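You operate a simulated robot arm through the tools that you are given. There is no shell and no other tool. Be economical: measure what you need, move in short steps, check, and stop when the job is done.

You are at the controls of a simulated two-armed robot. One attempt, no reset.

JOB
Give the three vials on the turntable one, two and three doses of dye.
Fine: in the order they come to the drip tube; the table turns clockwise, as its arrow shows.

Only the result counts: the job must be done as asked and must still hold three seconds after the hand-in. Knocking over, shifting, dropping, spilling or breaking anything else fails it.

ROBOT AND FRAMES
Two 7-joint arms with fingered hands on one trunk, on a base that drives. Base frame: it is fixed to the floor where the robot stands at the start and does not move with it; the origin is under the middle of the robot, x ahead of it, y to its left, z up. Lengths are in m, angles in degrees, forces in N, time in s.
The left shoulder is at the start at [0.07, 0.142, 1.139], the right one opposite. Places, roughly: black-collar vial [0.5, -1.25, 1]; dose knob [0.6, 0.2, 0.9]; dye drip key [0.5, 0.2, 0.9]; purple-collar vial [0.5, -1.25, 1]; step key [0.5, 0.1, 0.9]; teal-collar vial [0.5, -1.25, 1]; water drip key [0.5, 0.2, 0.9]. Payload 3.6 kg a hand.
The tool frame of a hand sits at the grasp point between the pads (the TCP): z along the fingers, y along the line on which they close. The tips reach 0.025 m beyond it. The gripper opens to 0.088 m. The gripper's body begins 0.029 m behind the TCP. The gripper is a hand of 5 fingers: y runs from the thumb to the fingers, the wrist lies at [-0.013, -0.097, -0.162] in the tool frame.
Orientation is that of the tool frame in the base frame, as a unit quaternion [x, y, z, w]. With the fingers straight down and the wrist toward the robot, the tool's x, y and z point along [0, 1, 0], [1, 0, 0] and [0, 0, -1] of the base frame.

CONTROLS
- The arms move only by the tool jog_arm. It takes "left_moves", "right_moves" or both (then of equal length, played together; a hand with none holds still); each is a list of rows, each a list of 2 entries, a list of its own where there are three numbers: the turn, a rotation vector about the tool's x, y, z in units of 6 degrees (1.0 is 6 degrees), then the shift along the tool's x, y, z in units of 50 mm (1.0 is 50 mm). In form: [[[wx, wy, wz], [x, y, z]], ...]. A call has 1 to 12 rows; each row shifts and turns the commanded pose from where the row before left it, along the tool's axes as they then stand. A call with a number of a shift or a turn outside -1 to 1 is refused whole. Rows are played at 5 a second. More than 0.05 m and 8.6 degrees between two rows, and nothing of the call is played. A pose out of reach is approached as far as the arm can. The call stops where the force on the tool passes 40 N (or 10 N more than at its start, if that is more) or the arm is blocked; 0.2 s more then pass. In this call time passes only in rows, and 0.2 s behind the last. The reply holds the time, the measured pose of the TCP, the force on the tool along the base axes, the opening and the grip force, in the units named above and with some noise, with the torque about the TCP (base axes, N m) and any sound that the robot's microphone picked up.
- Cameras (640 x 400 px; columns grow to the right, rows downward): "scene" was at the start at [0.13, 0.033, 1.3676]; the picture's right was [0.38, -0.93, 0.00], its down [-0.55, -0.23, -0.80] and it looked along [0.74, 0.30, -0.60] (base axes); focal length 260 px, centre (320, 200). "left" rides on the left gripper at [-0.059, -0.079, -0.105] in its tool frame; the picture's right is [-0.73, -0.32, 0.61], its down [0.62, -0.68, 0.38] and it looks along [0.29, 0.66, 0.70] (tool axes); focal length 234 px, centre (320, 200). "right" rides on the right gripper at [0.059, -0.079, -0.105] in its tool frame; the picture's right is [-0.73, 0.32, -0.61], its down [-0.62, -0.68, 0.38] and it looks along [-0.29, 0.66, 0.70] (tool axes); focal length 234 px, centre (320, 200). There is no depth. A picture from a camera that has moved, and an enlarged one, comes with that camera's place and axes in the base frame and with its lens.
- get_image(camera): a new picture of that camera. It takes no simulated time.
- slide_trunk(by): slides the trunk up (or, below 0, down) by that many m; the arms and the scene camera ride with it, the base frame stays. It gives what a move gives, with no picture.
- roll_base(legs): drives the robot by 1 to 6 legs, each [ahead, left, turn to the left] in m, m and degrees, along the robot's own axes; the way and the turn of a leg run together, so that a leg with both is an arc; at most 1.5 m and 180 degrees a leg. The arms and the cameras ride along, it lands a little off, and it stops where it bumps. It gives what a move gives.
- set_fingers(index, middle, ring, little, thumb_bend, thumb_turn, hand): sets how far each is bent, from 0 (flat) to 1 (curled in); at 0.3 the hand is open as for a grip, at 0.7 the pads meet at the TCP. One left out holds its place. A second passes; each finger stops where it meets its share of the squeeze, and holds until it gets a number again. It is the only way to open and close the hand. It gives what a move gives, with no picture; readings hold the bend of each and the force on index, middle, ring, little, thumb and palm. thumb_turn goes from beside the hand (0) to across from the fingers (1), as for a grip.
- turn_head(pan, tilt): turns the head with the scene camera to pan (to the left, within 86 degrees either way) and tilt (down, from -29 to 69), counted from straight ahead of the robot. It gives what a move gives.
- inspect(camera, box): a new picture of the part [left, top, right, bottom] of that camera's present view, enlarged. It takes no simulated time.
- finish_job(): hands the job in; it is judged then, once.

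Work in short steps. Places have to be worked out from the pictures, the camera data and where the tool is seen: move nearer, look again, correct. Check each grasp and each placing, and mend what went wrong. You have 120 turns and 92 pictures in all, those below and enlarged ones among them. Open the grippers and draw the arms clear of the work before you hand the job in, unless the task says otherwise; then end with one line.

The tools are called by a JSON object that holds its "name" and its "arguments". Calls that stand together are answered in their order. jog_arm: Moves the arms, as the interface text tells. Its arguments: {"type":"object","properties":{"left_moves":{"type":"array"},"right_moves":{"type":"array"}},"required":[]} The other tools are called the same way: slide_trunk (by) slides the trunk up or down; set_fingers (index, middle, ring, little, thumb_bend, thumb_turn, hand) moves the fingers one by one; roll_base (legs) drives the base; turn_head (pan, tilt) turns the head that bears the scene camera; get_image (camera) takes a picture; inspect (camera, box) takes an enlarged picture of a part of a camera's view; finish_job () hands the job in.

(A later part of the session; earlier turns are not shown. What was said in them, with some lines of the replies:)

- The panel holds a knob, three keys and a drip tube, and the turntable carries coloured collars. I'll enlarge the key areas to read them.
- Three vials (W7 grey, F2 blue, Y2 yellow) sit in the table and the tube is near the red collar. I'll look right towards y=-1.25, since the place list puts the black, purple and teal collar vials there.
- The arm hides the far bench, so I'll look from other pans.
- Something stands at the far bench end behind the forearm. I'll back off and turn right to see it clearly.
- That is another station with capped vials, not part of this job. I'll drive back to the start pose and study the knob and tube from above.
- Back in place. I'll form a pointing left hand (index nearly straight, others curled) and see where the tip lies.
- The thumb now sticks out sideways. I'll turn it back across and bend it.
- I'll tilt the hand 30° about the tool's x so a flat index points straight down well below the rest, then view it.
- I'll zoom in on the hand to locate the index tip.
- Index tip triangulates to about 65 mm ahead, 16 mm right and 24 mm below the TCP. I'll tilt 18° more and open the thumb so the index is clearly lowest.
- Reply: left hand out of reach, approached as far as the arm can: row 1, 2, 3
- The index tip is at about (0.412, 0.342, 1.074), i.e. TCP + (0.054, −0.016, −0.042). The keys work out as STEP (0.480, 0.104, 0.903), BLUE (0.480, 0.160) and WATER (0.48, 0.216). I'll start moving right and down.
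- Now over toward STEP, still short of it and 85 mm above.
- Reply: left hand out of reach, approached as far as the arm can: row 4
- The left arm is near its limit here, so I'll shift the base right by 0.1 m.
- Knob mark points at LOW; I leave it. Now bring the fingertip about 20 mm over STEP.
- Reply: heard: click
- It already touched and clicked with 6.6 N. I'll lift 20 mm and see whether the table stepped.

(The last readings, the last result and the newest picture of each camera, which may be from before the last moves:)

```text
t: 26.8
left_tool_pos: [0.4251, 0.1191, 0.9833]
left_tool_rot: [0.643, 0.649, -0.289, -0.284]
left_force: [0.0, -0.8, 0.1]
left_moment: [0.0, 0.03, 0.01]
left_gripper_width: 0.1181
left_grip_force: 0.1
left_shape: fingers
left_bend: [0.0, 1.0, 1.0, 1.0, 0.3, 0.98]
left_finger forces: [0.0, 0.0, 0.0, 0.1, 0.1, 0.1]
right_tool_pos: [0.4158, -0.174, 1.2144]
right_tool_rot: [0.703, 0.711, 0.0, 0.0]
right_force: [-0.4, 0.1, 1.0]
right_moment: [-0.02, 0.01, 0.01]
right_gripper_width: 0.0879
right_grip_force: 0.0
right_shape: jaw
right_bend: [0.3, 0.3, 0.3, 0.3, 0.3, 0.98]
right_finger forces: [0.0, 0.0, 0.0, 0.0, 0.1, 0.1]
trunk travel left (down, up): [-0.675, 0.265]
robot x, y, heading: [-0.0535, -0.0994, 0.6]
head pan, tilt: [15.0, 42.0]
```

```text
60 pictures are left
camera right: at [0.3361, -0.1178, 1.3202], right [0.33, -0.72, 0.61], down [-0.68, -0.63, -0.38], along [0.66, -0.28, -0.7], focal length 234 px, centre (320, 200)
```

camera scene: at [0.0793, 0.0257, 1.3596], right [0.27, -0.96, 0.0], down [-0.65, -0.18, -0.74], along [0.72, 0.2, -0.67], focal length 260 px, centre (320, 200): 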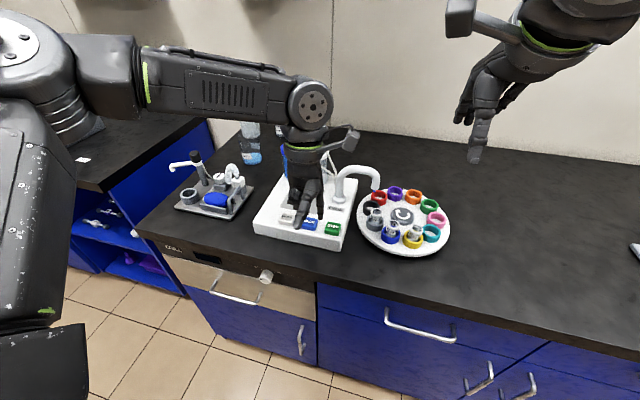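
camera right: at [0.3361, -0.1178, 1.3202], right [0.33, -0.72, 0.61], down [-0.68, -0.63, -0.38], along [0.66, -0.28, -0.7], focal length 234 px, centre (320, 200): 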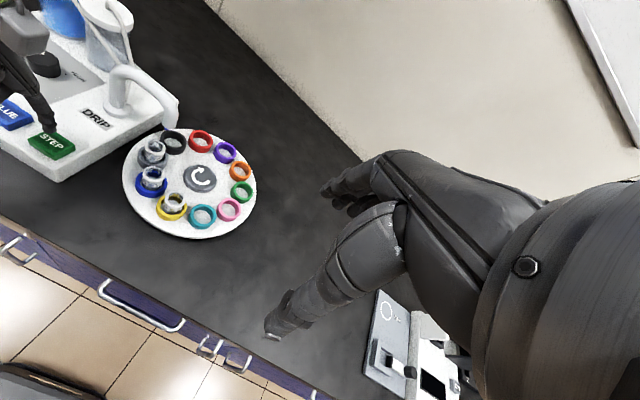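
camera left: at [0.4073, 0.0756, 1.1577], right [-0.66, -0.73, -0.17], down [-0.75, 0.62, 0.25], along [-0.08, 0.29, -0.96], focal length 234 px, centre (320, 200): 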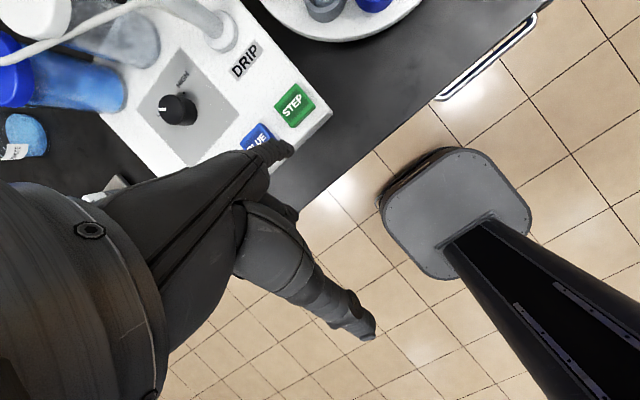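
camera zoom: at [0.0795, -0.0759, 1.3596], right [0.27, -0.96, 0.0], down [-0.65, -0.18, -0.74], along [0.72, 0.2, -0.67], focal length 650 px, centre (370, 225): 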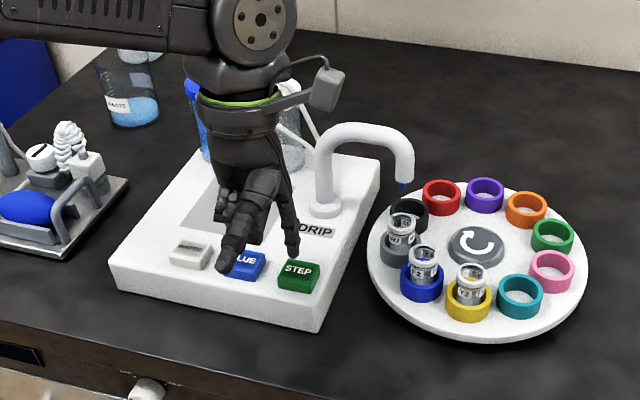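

The table has turned clockwise and may still be moving. I'll wait with zero rows and look again.

{"name": "jog_arm", "arguments": {"left_moves": [[[0, 0, 0], [0, 0, 0]], [[0, 0, 0], [0, 0, 0]], [[0, 0, 0], [0, 0, 0]], [[0, 0, 0], [0, 0, 0]], [[0, 0, 0], [0, 0, 0]]]}}

{"name": "inspect", "arguments": {"camera": "scene", "box": [220, 110, 380, 270]}}

{"name": "inspect", "arguments": {"camera": "right", "box": [90, 50, 280, 250]}}

```text
t: 27.9
left_tool_pos: [0.4256, 0.1195, 0.9839]
left_tool_rot: [0.645, 0.649, -0.289, -0.284]
left_force: [0.0, -0.8, 0.8]
left_moment: [0.01, -0.02, 0.02]
left_gripper_width: 0.1181
left_grip_force: 0.0
left_shape: fingers
left_bend: [0.0, 1.0, 1.0, 1.0, 0.3, 0.98]
left_finger forces: [0.0, 0.0, 0.0, 0.0, 0.0, 0.0]
right_tool_pos: [0.4142, -0.176, 1.2147]
right_tool_rot: [0.704, 0.71, 0.0, -0.001]
right_force: [0.6, 0.4, -0.4]
right_moment: [0.01, 0.0, 0.0]
right_gripper_width: 0.088
right_grip_force: 0.1
right_shape: jaw
right_bend: [0.3, 0.3, 0.3, 0.3, 0.3, 0.98]
right_finger forces: [0.0, 0.0, 0.0, 0.1, 0.1, 0.0]
trunk travel left (down, up): [-0.675, 0.265]
robot x, y, heading: [-0.0484, -0.1007, 0.6]
head pan, tilt: [15.0, 42.0]
```

```text
2.50 times, centred on (300, 190) of scene
camera zoom: at [0.0793, -0.0758, 1.3597], right [0.27, -0.96, 0.0], down [-0.65, -0.18, -0.74], along [0.72, 0.2, -0.67], focal length 650 px, centre (370, 225)
```

zoom: 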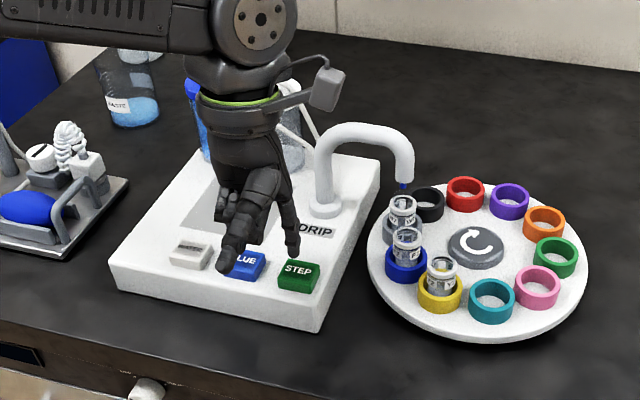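

```text
2.00 times, centred on (185, 150) of right
camera zoom: at [0.3359, -0.1178, 1.3204], right [0.33, -0.72, 0.61], down [-0.68, -0.63, -0.38], along [0.66, -0.28, -0.7], focal length 468 px, centre (590, 300)
```

zoom: 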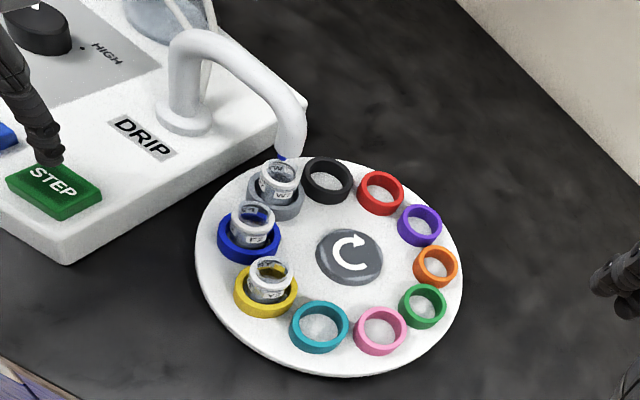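

The outlet triangulates to (0.586, 0.030) and grey vial W7 at (0.588, 0.030), so one step is one slot and the grey vial is under the tube. Moving the tip over BLUE.

{"name": "jog_arm", "arguments": {"left_moves": [[[0, 0, 0], [0.505, -0.035, 0.037]], [[0, 0, 0], [0.505, -0.035, 0.037]]]}}

{"name": "inspect", "arguments": {"camera": "left", "box": [160, 60, 360, 220]}}

{"name": "inspect", "arguments": {"camera": "right", "box": [140, 100, 240, 200]}}

```text
t: 28.6
left_tool_pos: [0.4207, 0.1715, 0.9837]
left_tool_rot: [0.644, 0.649, -0.289, -0.283]
left_force: [0.1, 0.3, -0.9]
left_moment: [-0.01, 0.0, -0.02]
left_gripper_width: 0.1183
left_grip_force: 0.1
left_shape: fingers
left_bend: [0.0, 1.0, 1.0, 1.0, 0.3, 0.98]
left_finger forces: [0.0, 0.0, 0.0, 0.1, 0.1, 0.0]
right_tool_pos: [0.4148, -0.1744, 1.2146]
right_tool_rot: [0.705, 0.71, 0.0, -0.001]
right_force: [-0.6, -0.7, 0.8]
right_moment: [-0.02, 0.03, 0.0]
right_gripper_width: 0.0878
right_grip_force: 0.1
right_shape: jaw
right_bend: [0.3, 0.3, 0.3, 0.3, 0.3, 0.98]
right_finger forces: [0.0, 0.0, 0.0, 0.1, 0.1, 0.0]
trunk travel left (down, up): [-0.675, 0.265]
robot x, y, heading: [-0.0504, -0.097, 0.7]
head pan, tilt: [15.0, 42.0]
```

```text
2.50 times, centred on (260, 140) of left
camera zoom: at [0.4459, 0.1132, 1.1114], right [-0.66, -0.73, -0.17], down [-0.75, 0.62, 0.24], along [-0.08, 0.28, -0.96], focal length 585 px, centre (470, 350)
```

zoom: 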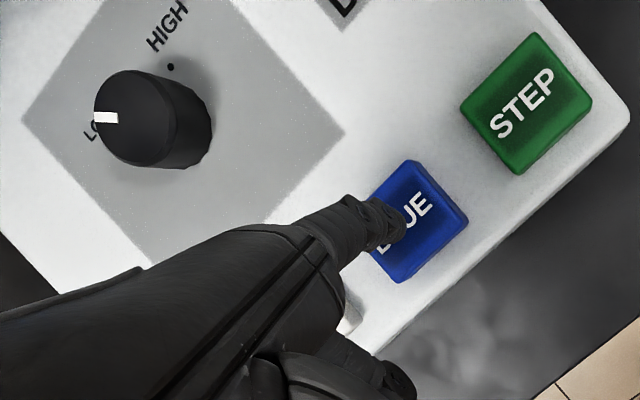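

```text
4.00 times, centred on (190, 150) of right
camera zoom: at [0.3356, -0.1169, 1.3205], right [0.33, -0.72, 0.61], down [-0.68, -0.63, -0.38], along [0.66, -0.29, -0.7], focal length 937 px, centre (840, 400)
```

zoom: 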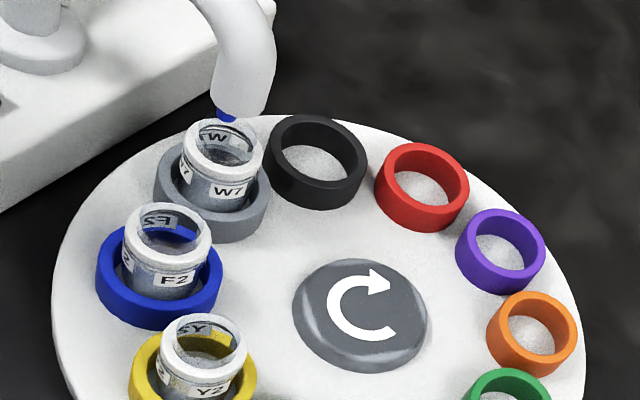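

The table is still and the tip is over BLUE. One press and release in one call.

{"name": "jog_arm", "arguments": {"left_moves": [[[0, 0, 0], [-0.04, 0.138, 0.206]], [[0, 0, 0], [-0.04, 0.138, 0.206]], [[0, 0, 0], [0, -0.178, -0.161]], [[0, 0, 0], [0, -0.178, -0.161]]]}}

{"name": "inspect", "arguments": {"camera": "right", "box": [140, 100, 240, 200]}}

```text
t: 29.6
left_tool_pos: [0.4139, 0.1647, 0.9833]
left_tool_rot: [0.644, 0.649, -0.289, -0.284]
left_force: [-0.5, -0.8, 0.4]
left_moment: [-0.03, -0.02, -0.01]
left_gripper_width: 0.1182
left_grip_force: 0.1
left_shape: fingers
left_bend: [0.0, 1.0, 1.0, 1.0, 0.3, 0.98]
left_finger forces: [0.1, 0.0, 0.2, 0.0, 0.0, 0.0]
right_tool_pos: [0.4146, -0.1761, 1.2153]
right_tool_rot: [0.705, 0.71, 0.0, -0.001]
right_force: [0.0, 0.2, -0.8]
right_moment: [-0.01, 0.03, 0.01]
right_gripper_width: 0.0876
right_grip_force: 0.0
right_shape: jaw
right_bend: [0.3, 0.3, 0.3, 0.3, 0.3, 0.98]
right_finger forces: [0.0, 0.1, 0.0, 0.1, 0.1, 0.0]
trunk travel left (down, up): [-0.675, 0.265]
robot x, y, heading: [-0.0522, -0.0971, 0.7]
head pan, tilt: [15.0, 42.0]
heard: click
```

```text
4.00 times, centred on (190, 150) of right
camera zoom: at [0.3352, -0.1179, 1.3206], right [0.33, -0.72, 0.61], down [-0.68, -0.63, -0.38], along [0.66, -0.28, -0.7], focal length 937 px, centre (840, 400)
```

zoom: 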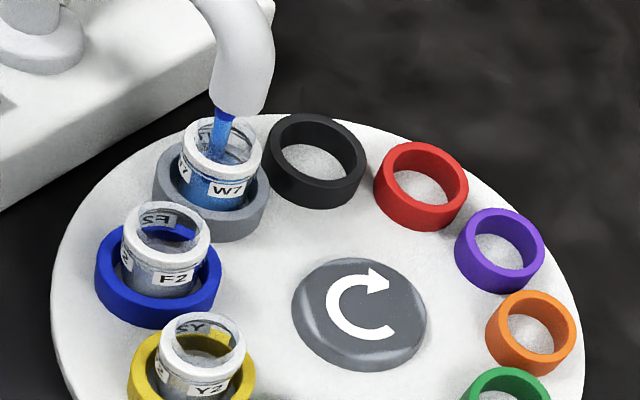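

Click heard and dye is flowing into W7. I'll move above STEP while the stream ends, then look.

{"name": "jog_arm", "arguments": {"left_moves": [[[0, 0, 0], [-0.52, 0.033, -0.037]], [[0, 0, 0], [-0.52, 0.033, -0.037]], [[0, 0, 0], [0, 0, 0]], [[0, 0, 0], [0, 0, 0]], [[0, 0, 0], [0, 0, 0]], [[0, 0, 0], [0, 0, 0]], [[0, 0, 0], [0, 0, 0]], [[0, 0, 0], [0, 0, 0]]]}}

{"name": "inspect", "arguments": {"camera": "right", "box": [140, 100, 240, 200]}}

{"name": "inspect", "arguments": {"camera": "left", "box": [160, 60, 360, 220]}}

```text
t: 31.4
left_tool_pos: [0.4208, 0.1146, 0.9834]
left_tool_rot: [0.644, 0.649, -0.29, -0.284]
left_force: [-0.9, 0.3, 0.6]
left_moment: [-0.04, 0.02, -0.03]
left_gripper_width: 0.1183
left_grip_force: 0.0
left_shape: fingers
left_bend: [0.0, 1.0, 1.0, 1.0, 0.3, 0.98]
left_finger forces: [0.0, 0.0, 0.1, 0.1, 0.0, 0.0]
right_tool_pos: [0.4154, -0.176, 1.2156]
right_tool_rot: [0.704, 0.71, 0.001, 0.0]
right_force: [0.0, 0.2, 0.3]
right_moment: [0.01, 0.0, -0.02]
right_gripper_width: 0.0876
right_grip_force: 0.0
right_shape: jaw
right_bend: [0.3, 0.3, 0.3, 0.3, 0.3, 0.98]
right_finger forces: [0.0, 0.0, 0.0, 0.1, 0.0, 0.1]
trunk travel left (down, up): [-0.675, 0.265]
robot x, y, heading: [-0.0536, -0.0987, 0.4]
head pan, tilt: [15.0, 42.0]
```

```text
4.00 times, centred on (190, 150) of right
camera zoom: at [0.3359, -0.1178, 1.3204], right [0.33, -0.72, 0.61], down [-0.68, -0.63, -0.38], along [0.66, -0.28, -0.7], focal length 937 px, centre (840, 400)
```

zoom: 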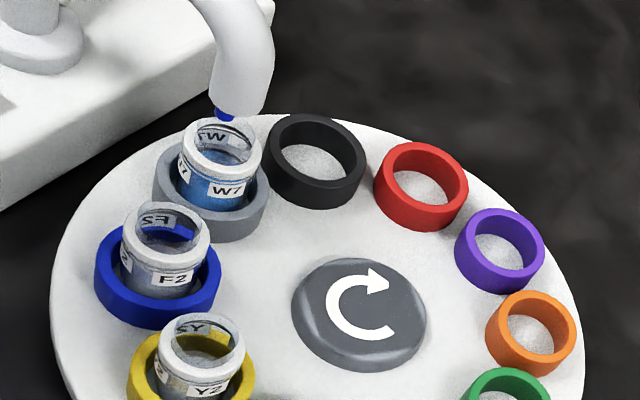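

```text
2.50 times, centred on (260, 140) of left
camera zoom: at [0.4461, 0.0559, 1.1121], right [-0.66, -0.73, -0.17], down [-0.75, 0.62, 0.25], along [-0.08, 0.29, -0.96], focal length 585 px, centre (470, 350)
```

zoom: 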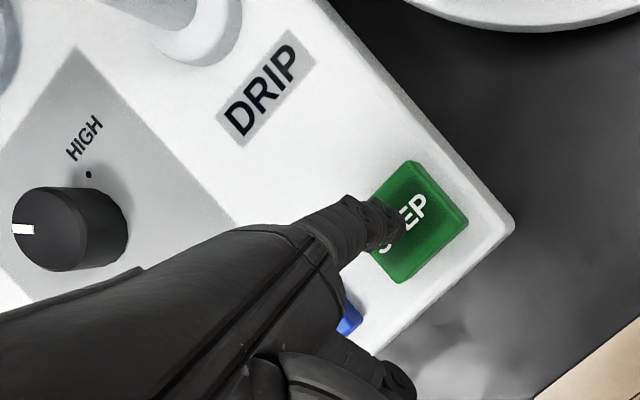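

The dose has ended and W7 is blue with one dose. Press STEP once and wait for the turn.

{"name": "jog_arm", "arguments": {"left_moves": [[[0, 0, 0], [-0.04, 0.138, 0.206]], [[0, 0, 0], [-0.04, 0.138, 0.206]], [[0, 0, 0], [0, -0.178, -0.161]], [[0, 0, 0], [0, -0.178, -0.161]], [[0, 0, 0], [0, 0, 0]], [[0, 0, 0], [0, 0, 0]], [[0, 0, 0], [0, 0, 0]], [[0, 0, 0], [0, 0, 0]], [[0, 0, 0], [0, 0, 0]], [[0, 0, 0], [0, 0, 0]], [[0, 0, 0], [0, 0, 0]]]}}

{"name": "inspect", "arguments": {"camera": "right", "box": [140, 100, 240, 200]}}

```text
t: 33.8
left_tool_pos: [0.4135, 0.1102, 0.9838]
left_tool_rot: [0.644, 0.649, -0.289, -0.284]
left_force: [0.6, -1.0, -0.2]
left_moment: [0.01, 0.01, -0.01]
left_gripper_width: 0.118
left_grip_force: 0.2
left_shape: fingers
left_bend: [0.0, 1.0, 1.0, 1.0, 0.3, 0.98]
left_finger forces: [0.0, 0.0, 0.0, 0.0, 0.0, 0.0]
right_tool_pos: [0.4137, -0.1749, 1.2151]
right_tool_rot: [0.704, 0.711, 0.0, 0.0]
right_force: [-0.2, -0.4, -0.3]
right_moment: [0.01, 0.02, 0.01]
right_gripper_width: 0.0876
right_grip_force: 0.1
right_shape: jaw
right_bend: [0.3, 0.3, 0.3, 0.3, 0.3, 0.98]
right_finger forces: [0.1, 0.0, 0.0, 0.1, 0.1, 0.0]
trunk travel left (down, up): [-0.675, 0.265]
robot x, y, heading: [-0.0477, -0.1022, 0.1]
head pan, tilt: [15.0, 42.0]
heard: click
```

```text
4.00 times, centred on (190, 150) of right
camera zoom: at [0.336, -0.1178, 1.3204], right [0.33, -0.72, 0.61], down [-0.68, -0.63, -0.38], along [0.66, -0.28, -0.7], focal length 937 px, centre (840, 400)
```

zoom: 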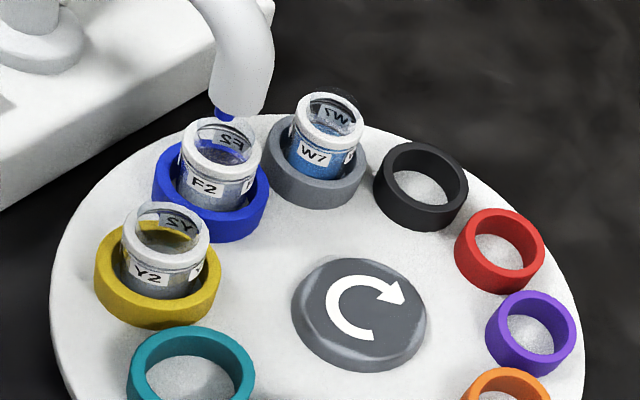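

F2 is now under the tube. Move to BLUE, press once, and wait for the stream to finish.

{"name": "jog_arm", "arguments": {"left_moves": [[[0, 0, 0], [0.56, 0.017, -0.019]], [[0, 0, 0], [0.56, 0.017, -0.019]], [[0, 0, 0], [0, 0.178, 0.161]], [[0, 0, 0], [0, 0.178, 0.161]], [[0, 0, 0], [0, -0.178, -0.161]], [[0, 0, 0], [0, -0.178, -0.161]], [[0, 0, 0], [0, 0, 0]], [[0, 0, 0], [0, 0, 0]], [[0, 0, 0], [0, 0, 0]], [[0, 0, 0], [0, 0, 0]], [[0, 0, 0], [0, 0, 0]], [[0, 0, 0], [0, 0, 0]]]}}

{"name": "inspect", "arguments": {"camera": "right", "box": [140, 100, 240, 200]}}

{"name": "inspect", "arguments": {"camera": "left", "box": [160, 60, 360, 220]}}

```text
t: 36.4
left_tool_pos: [0.4155, 0.1669, 0.9848]
left_tool_rot: [0.644, 0.649, -0.288, -0.284]
left_force: [-0.2, -0.2, 1.1]
left_moment: [-0.02, -0.02, -0.02]
left_gripper_width: 0.1179
left_grip_force: 0.1
left_shape: fingers
left_bend: [0.0, 1.0, 1.0, 1.0, 0.3, 0.98]
left_finger forces: [0.1, 0.0, 0.0, 0.0, 0.1, 0.0]
right_tool_pos: [0.4147, -0.1748, 1.2146]
right_tool_rot: [0.704, 0.711, 0.0, 0.0]
right_force: [0.2, -0.5, 0.0]
right_moment: [0.01, -0.02, -0.03]
right_gripper_width: 0.0879
right_grip_force: 0.0
right_shape: jaw
right_bend: [0.3, 0.3, 0.3, 0.3, 0.3, 0.98]
right_finger forces: [0.1, 0.0, 0.0, 0.0, 0.1, 0.0]
trunk travel left (down, up): [-0.675, 0.265]
robot x, y, heading: [-0.0492, -0.0959, 0.5]
head pan, tilt: [15.0, 42.0]
heard: click
```

```text
4.00 times, centred on (190, 150) of right
camera zoom: at [0.3359, -0.1178, 1.3204], right [0.33, -0.72, 0.61], down [-0.68, -0.63, -0.38], along [0.66, -0.28, -0.7], focal length 937 px, centre (840, 400)
```

zoom: 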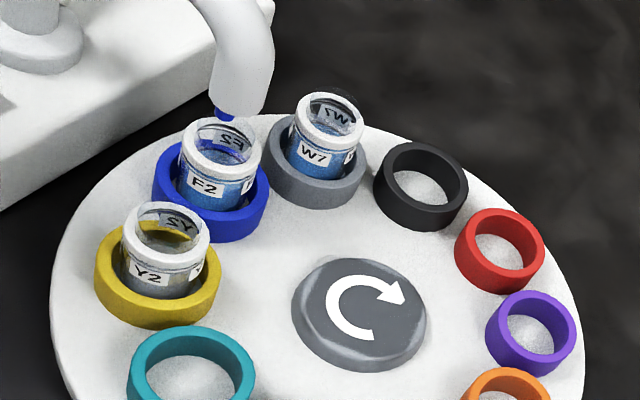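

```text
2.50 times, centred on (260, 140) of left
camera zoom: at [0.4416, 0.1079, 1.1132], right [-0.66, -0.73, -0.17], down [-0.75, 0.62, 0.25], along [-0.08, 0.29, -0.96], focal length 585 px, centre (470, 350)
```

zoom: 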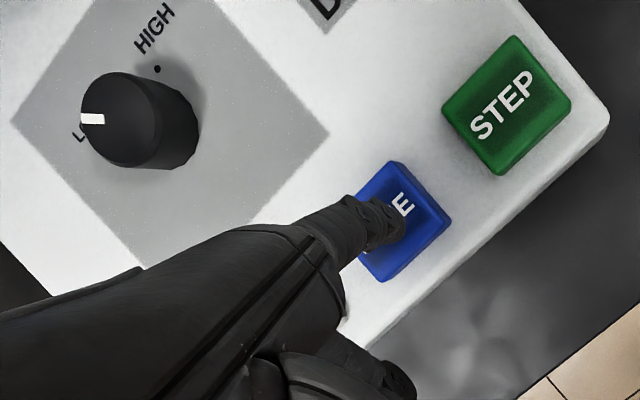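

F2 has one dose. A second press on BLUE, then wait.

{"name": "jog_arm", "arguments": {"left_moves": [[[0, 0, 0], [0, 0.178, 0.161]], [[0, 0, 0], [0, 0.178, 0.161]], [[0, 0, 0], [0, -0.178, -0.161]], [[0, 0, 0], [0, -0.178, -0.161]], [[0, 0, 0], [0, 0, 0]], [[0, 0, 0], [0, 0, 0]], [[0, 0, 0], [0, 0, 0]], [[0, 0, 0], [0, 0, 0]], [[0, 0, 0], [0, 0, 0]], [[0, 0, 0], [0, 0, 0]], [[0, 0, 0], [0, 0, 0]], [[0, 0, 0], [0, 0, 0]]]}}

{"name": "inspect", "arguments": {"camera": "right", "box": [140, 100, 240, 200]}}

```text
t: 39.0
left_tool_pos: [0.4168, 0.1665, 0.9825]
left_tool_rot: [0.645, 0.648, -0.288, -0.284]
left_force: [0.2, -0.7, -0.1]
left_moment: [0.04, 0.01, 0.0]
left_gripper_width: 0.1182
left_grip_force: 0.0
left_shape: fingers
left_bend: [0.0, 1.0, 1.0, 1.0, 0.3, 0.98]
left_finger forces: [0.1, 0.1, 0.0, 0.1, 0.0, 0.1]
right_tool_pos: [0.4146, -0.1752, 1.2152]
right_tool_rot: [0.705, 0.71, 0.0, 0.0]
right_force: [0.0, -0.4, -0.6]
right_moment: [0.0, 0.0, 0.02]
right_gripper_width: 0.0877
right_grip_force: 0.0
right_shape: jaw
right_bend: [0.3, 0.3, 0.3, 0.3, 0.3, 0.98]
right_finger forces: [0.0, 0.1, 0.0, 0.1, 0.0, 0.0]
trunk travel left (down, up): [-0.675, 0.265]
robot x, y, heading: [-0.0473, -0.1011, 0.3]
head pan, tilt: [15.0, 42.0]
heard: click
```

```text
4.00 times, centred on (190, 150) of right
camera zoom: at [0.3359, -0.1178, 1.3204], right [0.33, -0.72, 0.61], down [-0.68, -0.63, -0.38], along [0.66, -0.28, -0.7], focal length 937 px, centre (840, 400)
```

zoom: 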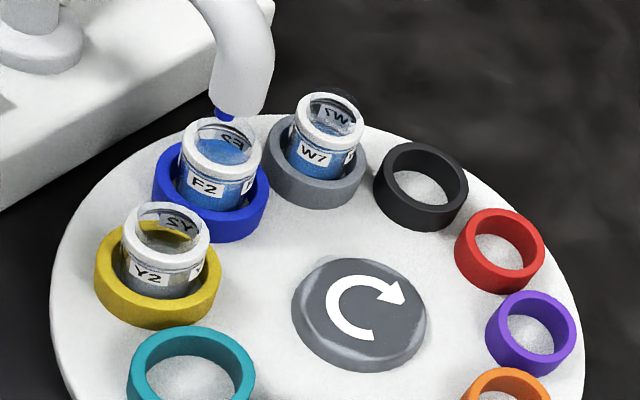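

F2's level rose: two doses. Now STEP once.

{"name": "jog_arm", "arguments": {"left_moves": [[[0, 0, 0], [-0.54, 0.01, -0.01]], [[0, 0, 0], [-0.54, 0.01, -0.01]], [[0, 0, 0], [0, 0.178, 0.161]], [[0, 0, 0], [0, 0.178, 0.161]], [[0, 0, 0], [0, -0.178, -0.161]], [[0, 0, 0], [0, -0.178, -0.161]], [[0, 0, 0], [0, 0, 0]], [[0, 0, 0], [0, 0, 0]], [[0, 0, 0], [0, 0, 0]], [[0, 0, 0], [0, 0, 0]], [[0, 0, 0], [0, 0, 0]], [[0, 0, 0], [0, 0, 0]]]}}

{"name": "inspect", "arguments": {"camera": "right", "box": [140, 100, 240, 200]}}

```text
t: 41.5
left_tool_pos: [0.4185, 0.1116, 0.9825]
left_tool_rot: [0.644, 0.65, -0.289, -0.283]
left_force: [-0.5, 0.0, 0.8]
left_moment: [0.02, 0.0, 0.03]
left_gripper_width: 0.1182
left_grip_force: 0.1
left_shape: fingers
left_bend: [0.0, 1.0, 1.0, 1.0, 0.3, 0.98]
left_finger forces: [0.0, 0.0, 0.0, 0.1, 0.1, 0.0]
right_tool_pos: [0.415, -0.1743, 1.2141]
right_tool_rot: [0.704, 0.71, 0.0, 0.0]
right_force: [0.2, 0.2, -0.4]
right_moment: [0.03, -0.01, 0.0]
right_gripper_width: 0.0878
right_grip_force: 0.2
right_shape: jaw
right_bend: [0.3, 0.3, 0.3, 0.3, 0.3, 0.98]
right_finger forces: [0.1, 0.1, 0.0, 0.0, 0.1, 0.0]
trunk travel left (down, up): [-0.675, 0.265]
robot x, y, heading: [-0.0526, -0.0928, 0.4]
head pan, tilt: [15.0, 42.0]
heard: click
```

```text
4.00 times, centred on (190, 150) of right
camera zoom: at [0.3358, -0.1178, 1.3204], right [0.33, -0.72, 0.61], down [-0.68, -0.63, -0.38], along [0.66, -0.28, -0.7], focal length 937 px, centre (840, 400)
```

zoom: 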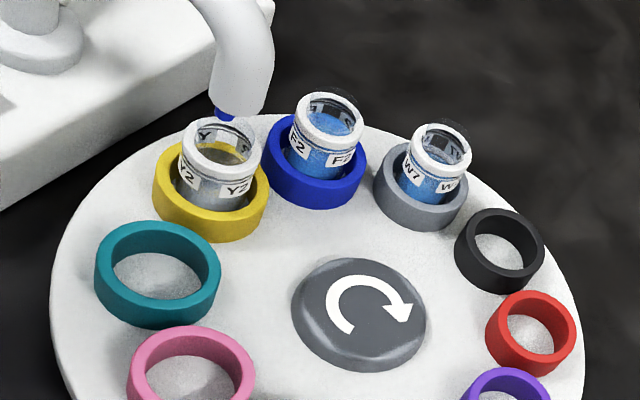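

Y2 is under the tube. First of three BLUE presses.

{"name": "jog_arm", "arguments": {"left_moves": [[[0, 0, 0], [0.55, -0.01, 0.01]], [[0, 0, 0], [0.55, -0.01, 0.01]], [[0, 0, 0], [0, 0.178, 0.161]], [[0, 0, 0], [0, 0.178, 0.161]], [[0, 0, 0], [0, -0.178, -0.161]], [[0, 0, 0], [0, -0.178, -0.161]], [[0, 0, 0], [0, 0, 0]], [[0, 0, 0], [0, 0, 0]], [[0, 0, 0], [0, 0, 0]], [[0, 0, 0], [0, 0, 0]], [[0, 0, 0], [0, 0, 0]], [[0, 0, 0], [0, 0, 0]]]}}

{"name": "inspect", "arguments": {"camera": "right", "box": [140, 100, 240, 200]}}

```text
t: 44.1
left_tool_pos: [0.4135, 0.1665, 0.9836]
left_tool_rot: [0.645, 0.648, -0.289, -0.285]
left_force: [-0.3, 0.5, 0.0]
left_moment: [-0.03, 0.03, 0.01]
left_gripper_width: 0.1179
left_grip_force: 0.1
left_shape: fingers
left_bend: [0.0, 1.0, 1.0, 1.0, 0.3, 0.98]
left_finger forces: [0.0, 0.1, 0.0, 0.0, 0.1, 0.1]
right_tool_pos: [0.4143, -0.1763, 1.2153]
right_tool_rot: [0.704, 0.71, 0.0, 0.0]
right_force: [-0.5, -0.4, -0.1]
right_moment: [-0.01, 0.02, 0.02]
right_gripper_width: 0.0878
right_grip_force: 0.2
right_shape: jaw
right_bend: [0.3, 0.3, 0.3, 0.3, 0.3, 0.98]
right_finger forces: [0.1, 0.1, 0.0, 0.0, 0.0, 0.0]
trunk travel left (down, up): [-0.675, 0.265]
robot x, y, heading: [-0.0483, -0.097, 0.4]
head pan, tilt: [15.0, 42.0]
heard: click
```

```text
4.00 times, centred on (190, 150) of right
camera zoom: at [0.3358, -0.1178, 1.3204], right [0.33, -0.72, 0.61], down [-0.68, -0.63, -0.38], along [0.66, -0.28, -0.7], focal length 937 px, centre (840, 400)
```

zoom: 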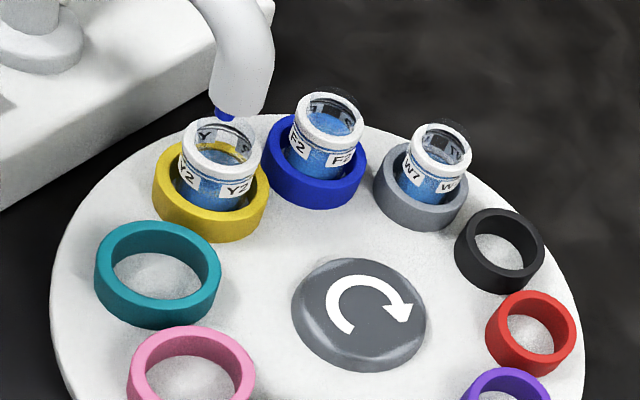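

Y2 has one dose; second press.

{"name": "jog_arm", "arguments": {"left_moves": [[[0, 0, 0], [0, 0.178, 0.161]], [[0, 0, 0], [0, 0.178, 0.161]], [[0, 0, 0], [0, -0.178, -0.161]], [[0, 0, 0], [0, -0.178, -0.161]], [[0, 0, 0], [0, 0, 0]], [[0, 0, 0], [0, 0, 0]], [[0, 0, 0], [0, 0, 0]], [[0, 0, 0], [0, 0, 0]], [[0, 0, 0], [0, 0, 0]], [[0, 0, 0], [0, 0, 0]], [[0, 0, 0], [0, 0, 0]], [[0, 0, 0], [0, 0, 0]]]}}

{"name": "inspect", "arguments": {"camera": "right", "box": [140, 100, 240, 200]}}

```text
t: 44.7
left_tool_pos: [0.4153, 0.1651, 0.964]
left_tool_rot: [0.645, 0.649, -0.288, -0.282]
left_force: [-0.3, -0.1, 6.9]
left_moment: [-0.01, -0.37, 0.03]
left_gripper_width: 0.1181
left_grip_force: 2.7
left_shape: fingers
left_bend: [0.0, 1.0, 1.0, 1.0, 0.3, 0.98]
left_finger forces: [6.0, 0.1, 0.0, 0.0, 0.0, 0.0]
right_tool_pos: [0.4135, -0.1768, 1.2159]
right_tool_rot: [0.704, 0.71, 0.0, 0.0]
right_force: [-0.8, -0.7, -0.2]
right_moment: [-0.03, -0.03, -0.01]
right_gripper_width: 0.0876
right_grip_force: 0.1
right_shape: jaw
right_bend: [0.3, 0.3, 0.3, 0.3, 0.3, 0.98]
right_finger forces: [0.0, 0.1, 0.0, 0.1, 0.0, 0.1]
trunk travel left (down, up): [-0.675, 0.265]
robot x, y, heading: [-0.0499, -0.0982, 0.3]
head pan, tilt: [15.0, 42.0]
heard: click
stopped in row 2 (left hand): the force on the tool passed its limit (the readings are from after the stop); the commanded pose is now the measured one
```

```text
4.00 times, centred on (190, 150) of right
camera zoom: at [0.3344, -0.1183, 1.3209], right [0.33, -0.72, 0.61], down [-0.68, -0.63, -0.38], along [0.66, -0.28, -0.7], focal length 937 px, centre (840, 400)
```

zoom: 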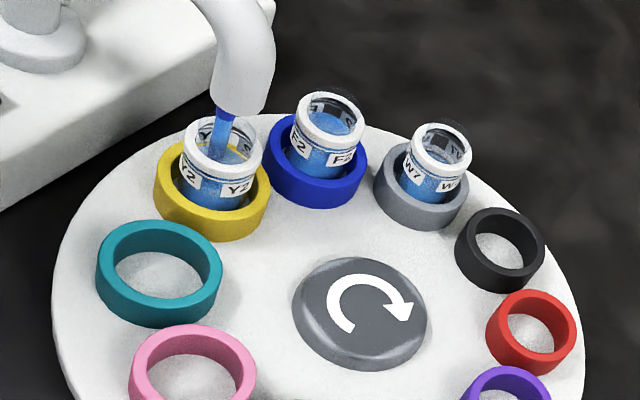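

The press clicked but the force limit stopped the call while the key was down. I'll lift straight off and let the stream finish.

{"name": "jog_arm", "arguments": {"left_moves": [[[0, 0, 0], [0, -0.297, -0.268]], [[0, 0, 0], [0, 0, 0]], [[0, 0, 0], [0, 0, 0]], [[0, 0, 0], [0, 0, 0]], [[0, 0, 0], [0, 0, 0]], [[0, 0, 0], [0, 0, 0]], [[0, 0, 0], [0, 0, 0]], [[0, 0, 0], [0, 0, 0]], [[0, 0, 0], [0, 0, 0]]]}}

{"name": "inspect", "arguments": {"camera": "right", "box": [140, 100, 240, 200]}}

```text
t: 46.7
left_tool_pos: [0.4173, 0.1662, 0.9828]
left_tool_rot: [0.644, 0.65, -0.289, -0.281]
left_force: [0.2, -0.7, -0.2]
left_moment: [0.03, 0.0, -0.01]
left_gripper_width: 0.1178
left_grip_force: 0.1
left_shape: fingers
left_bend: [0.0, 1.0, 1.0, 1.0, 0.3, 0.98]
left_finger forces: [0.0, 0.0, 0.0, 0.0, 0.0, 0.0]
right_tool_pos: [0.4148, -0.1736, 1.2148]
right_tool_rot: [0.704, 0.71, 0.0, 0.0]
right_force: [0.1, -0.5, 0.1]
right_moment: [0.0, -0.03, 0.0]
right_gripper_width: 0.0877
right_grip_force: 0.0
right_shape: jaw
right_bend: [0.3, 0.3, 0.3, 0.3, 0.3, 0.98]
right_finger forces: [0.0, 0.1, 0.0, 0.0, 0.0, 0.1]
trunk travel left (down, up): [-0.675, 0.265]
robot x, y, heading: [-0.0498, -0.0951, 0.5]
head pan, tilt: [15.0, 42.0]
```

```text
4.00 times, centred on (190, 150) of right
camera zoom: at [0.336, -0.1177, 1.3203], right [0.33, -0.72, 0.61], down [-0.68, -0.63, -0.38], along [0.66, -0.28, -0.7], focal length 937 px, centre (840, 400)
```

zoom: 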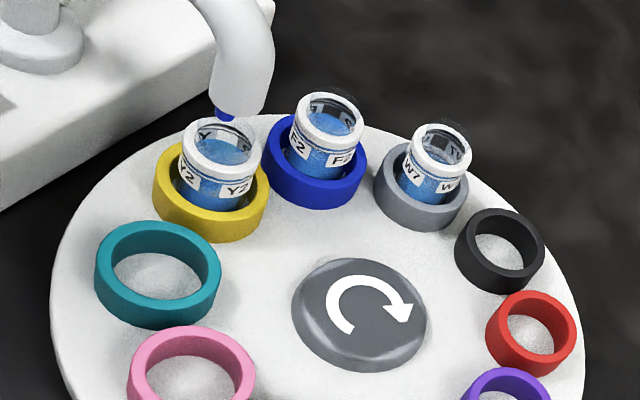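

Y2 now matches F2's two-dose level. Third press, slightly shallower.

{"name": "jog_arm", "arguments": {"left_moves": [[[0, 0, 0], [0, 0.167, 0.151]], [[0, 0, 0], [0, 0.167, 0.151]], [[0, 0, 0], [0, -0.178, -0.161]], [[0, 0, 0], [0, -0.178, -0.161]], [[0, 0, 0], [0, 0, 0]], [[0, 0, 0], [0, 0, 0]], [[0, 0, 0], [0, 0, 0]], [[0, 0, 0], [0, 0, 0]], [[0, 0, 0], [0, 0, 0]], [[0, 0, 0], [0, 0, 0]], [[0, 0, 0], [0, 0, 0]], [[0, 0, 0], [0, 0, 0]]]}}

{"name": "inspect", "arguments": {"camera": "right", "box": [140, 100, 240, 200]}}

```text
t: 49.3
left_tool_pos: [0.4176, 0.1676, 0.9873]
left_tool_rot: [0.645, 0.649, -0.289, -0.282]
left_force: [-1.2, -0.5, 0.1]
left_moment: [0.04, 0.0, -0.02]
left_gripper_width: 0.1182
left_grip_force: 0.1
left_shape: fingers
left_bend: [0.0, 1.0, 1.0, 1.0, 0.3, 0.98]
left_finger forces: [0.0, 0.0, 0.0, 0.0, 0.0, 0.0]
right_tool_pos: [0.4154, -0.1739, 1.214]
right_tool_rot: [0.703, 0.711, 0.001, 0.001]
right_force: [-0.6, 0.3, -0.3]
right_moment: [0.0, 0.02, 0.0]
right_gripper_width: 0.0877
right_grip_force: 0.2
right_shape: jaw
right_bend: [0.3, 0.3, 0.3, 0.3, 0.3, 0.98]
right_finger forces: [0.0, 0.1, 0.1, 0.0, 0.1, 0.1]
trunk travel left (down, up): [-0.675, 0.265]
robot x, y, heading: [-0.0538, -0.1002, 0.7]
head pan, tilt: [15.0, 42.0]
heard: click
```

```text
4.00 times, centred on (190, 150) of right
camera zoom: at [0.336, -0.1177, 1.3203], right [0.33, -0.72, 0.61], down [-0.68, -0.63, -0.38], along [0.66, -0.28, -0.7], focal length 937 px, centre (840, 400)
```

zoom: 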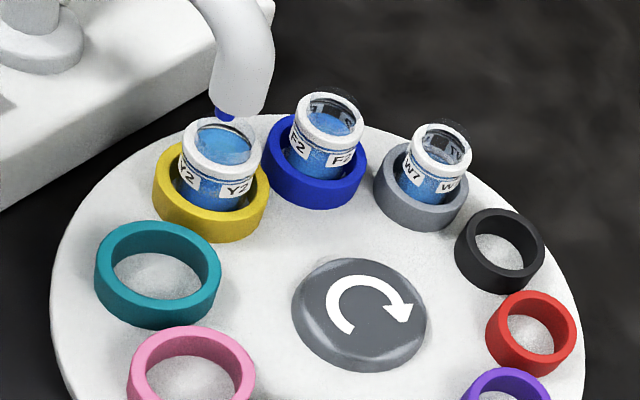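

Levels climb 1, 2, 3 with nothing spilled. Lift the arm, back the base away and open the hand.

{"name": "jog_arm", "arguments": {"left_moves": [[[0, 0, 0], [0, -0.446, -0.401]], [[0, 0, 0], [0, -0.446, -0.401]]]}}

{"name": "roll_base", "arguments": {"legs": [[-0.3, 0, 0]]}}

{"name": "set_fingers", "arguments": {"hand": "left", "index": 0.3, "middle": 0.3, "ring": 0.3, "little": 0.3, "thumb_bend": 0.3}}

{"name": "get_image", "arguments": {"camera": "scene"}}

```text
t: 49.9
left_tool_pos: [0.4177, 0.1671, 1.0468]
left_tool_rot: [0.645, 0.649, -0.289, -0.284]
left_force: [0.6, 0.0, -1.3]
left_moment: [0.02, -0.02, 0.0]
left_gripper_width: 0.1183
left_grip_force: 0.0
left_shape: fingers
left_bend: [0.0, 1.0, 1.0, 1.0, 0.3, 0.98]
left_finger forces: [0.0, 0.1, 0.1, 0.0, 0.0, 0.0]
right_tool_pos: [0.414, -0.1757, 1.2153]
right_tool_rot: [0.704, 0.71, 0.0, 0.0]
right_force: [-0.7, 0.6, 0.2]
right_moment: [0.0, 0.01, 0.02]
right_gripper_width: 0.0877
right_grip_force: 0.0
right_shape: jaw
right_bend: [0.3, 0.3, 0.3, 0.3, 0.3, 0.98]
right_finger forces: [0.0, 0.1, 0.0, 0.1, 0.1, 0.1]
trunk travel left (down, up): [-0.675, 0.265]
robot x, y, heading: [-0.0505, -0.0982, 0.7]
head pan, tilt: [15.0, 42.0]
```

```text
t: 52.0
left_tool_pos: [0.1173, 0.1626, 1.0464]
left_tool_rot: [0.646, 0.647, -0.288, -0.283]
left_force: [0.2, 0.3, -1.0]
left_moment: [0.0, 0.0, 0.02]
left_gripper_width: 0.1183
left_grip_force: 0.0
left_shape: fingers
left_bend: [0.0, 1.0, 1.0, 1.0, 0.3, 0.98]
left_finger forces: [0.1, 0.0, 0.0, 0.1, 0.0, 0.0]
right_tool_pos: [0.1115, -0.1796, 1.2156]
right_tool_rot: [0.707, 0.707, -0.001, 0.0]
right_force: [-0.8, 0.2, -0.6]
right_moment: [0.01, -0.04, -0.03]
right_gripper_width: 0.0878
right_grip_force: 0.1
right_shape: jaw
right_bend: [0.3, 0.3, 0.3, 0.3, 0.3, 0.98]
right_finger forces: [0.1, 0.0, 0.0, 0.0, 0.0, 0.1]
trunk travel left (down, up): [-0.675, 0.265]
robot x, y, heading: [-0.3555, -0.099, 0.2]
head pan, tilt: [15.0, 42.0]
```

```text
t: 53.0
left_tool_pos: [0.1172, 0.1627, 1.0458]
left_tool_rot: [0.647, 0.647, -0.287, -0.283]
left_force: [0.3, 0.3, -0.3]
left_moment: [0.0, 0.0, 0.0]
left_gripper_width: 0.0845
left_grip_force: 0.1
left_shape: fingers
left_bend: [0.3, 0.3, 0.3, 0.3, 0.3, 0.98]
left_finger forces: [0.1, 0.1, 0.0, 0.0, 0.0, 0.0]
right_tool_pos: [0.1114, -0.1795, 1.2148]
right_tool_rot: [0.707, 0.707, -0.001, -0.001]
right_force: [0.4, -0.1, -0.1]
right_moment: [0.02, 0.0, 0.02]
right_gripper_width: 0.0879
right_grip_force: 0.0
right_shape: jaw
right_bend: [0.3, 0.3, 0.3, 0.3, 0.3, 0.98]
right_finger forces: [0.0, 0.0, 0.0, 0.0, 0.1, 0.0]
trunk travel left (down, up): [-0.675, 0.265]
robot x, y, heading: [-0.3567, -0.0981, 0.1]
head pan, tilt: [15.0, 42.0]
```

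```text
43 pictures are left
camera scene: at [-0.2234, -0.0782, 1.3596], right [0.26, -0.97, 0.0], down [-0.65, -0.17, -0.74], along [0.72, 0.19, -0.67], focal length 260 px, centre (320, 200)
```

scene: 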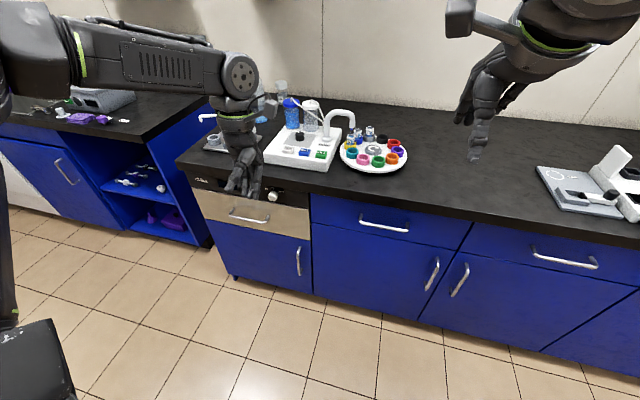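

The scene is undisturbed, the hands are open and the arms are clear. Handing in.

{"name": "finish_job", "arguments": {}}

```text
The job is handed in.
```

The three vials on the turntable were dosed in the order they reached the drip tube: W7 got one dose of blue dye, F2 two and Y2 three; the pictures showed no spills, and I left the dose knob at LOW as I found it.
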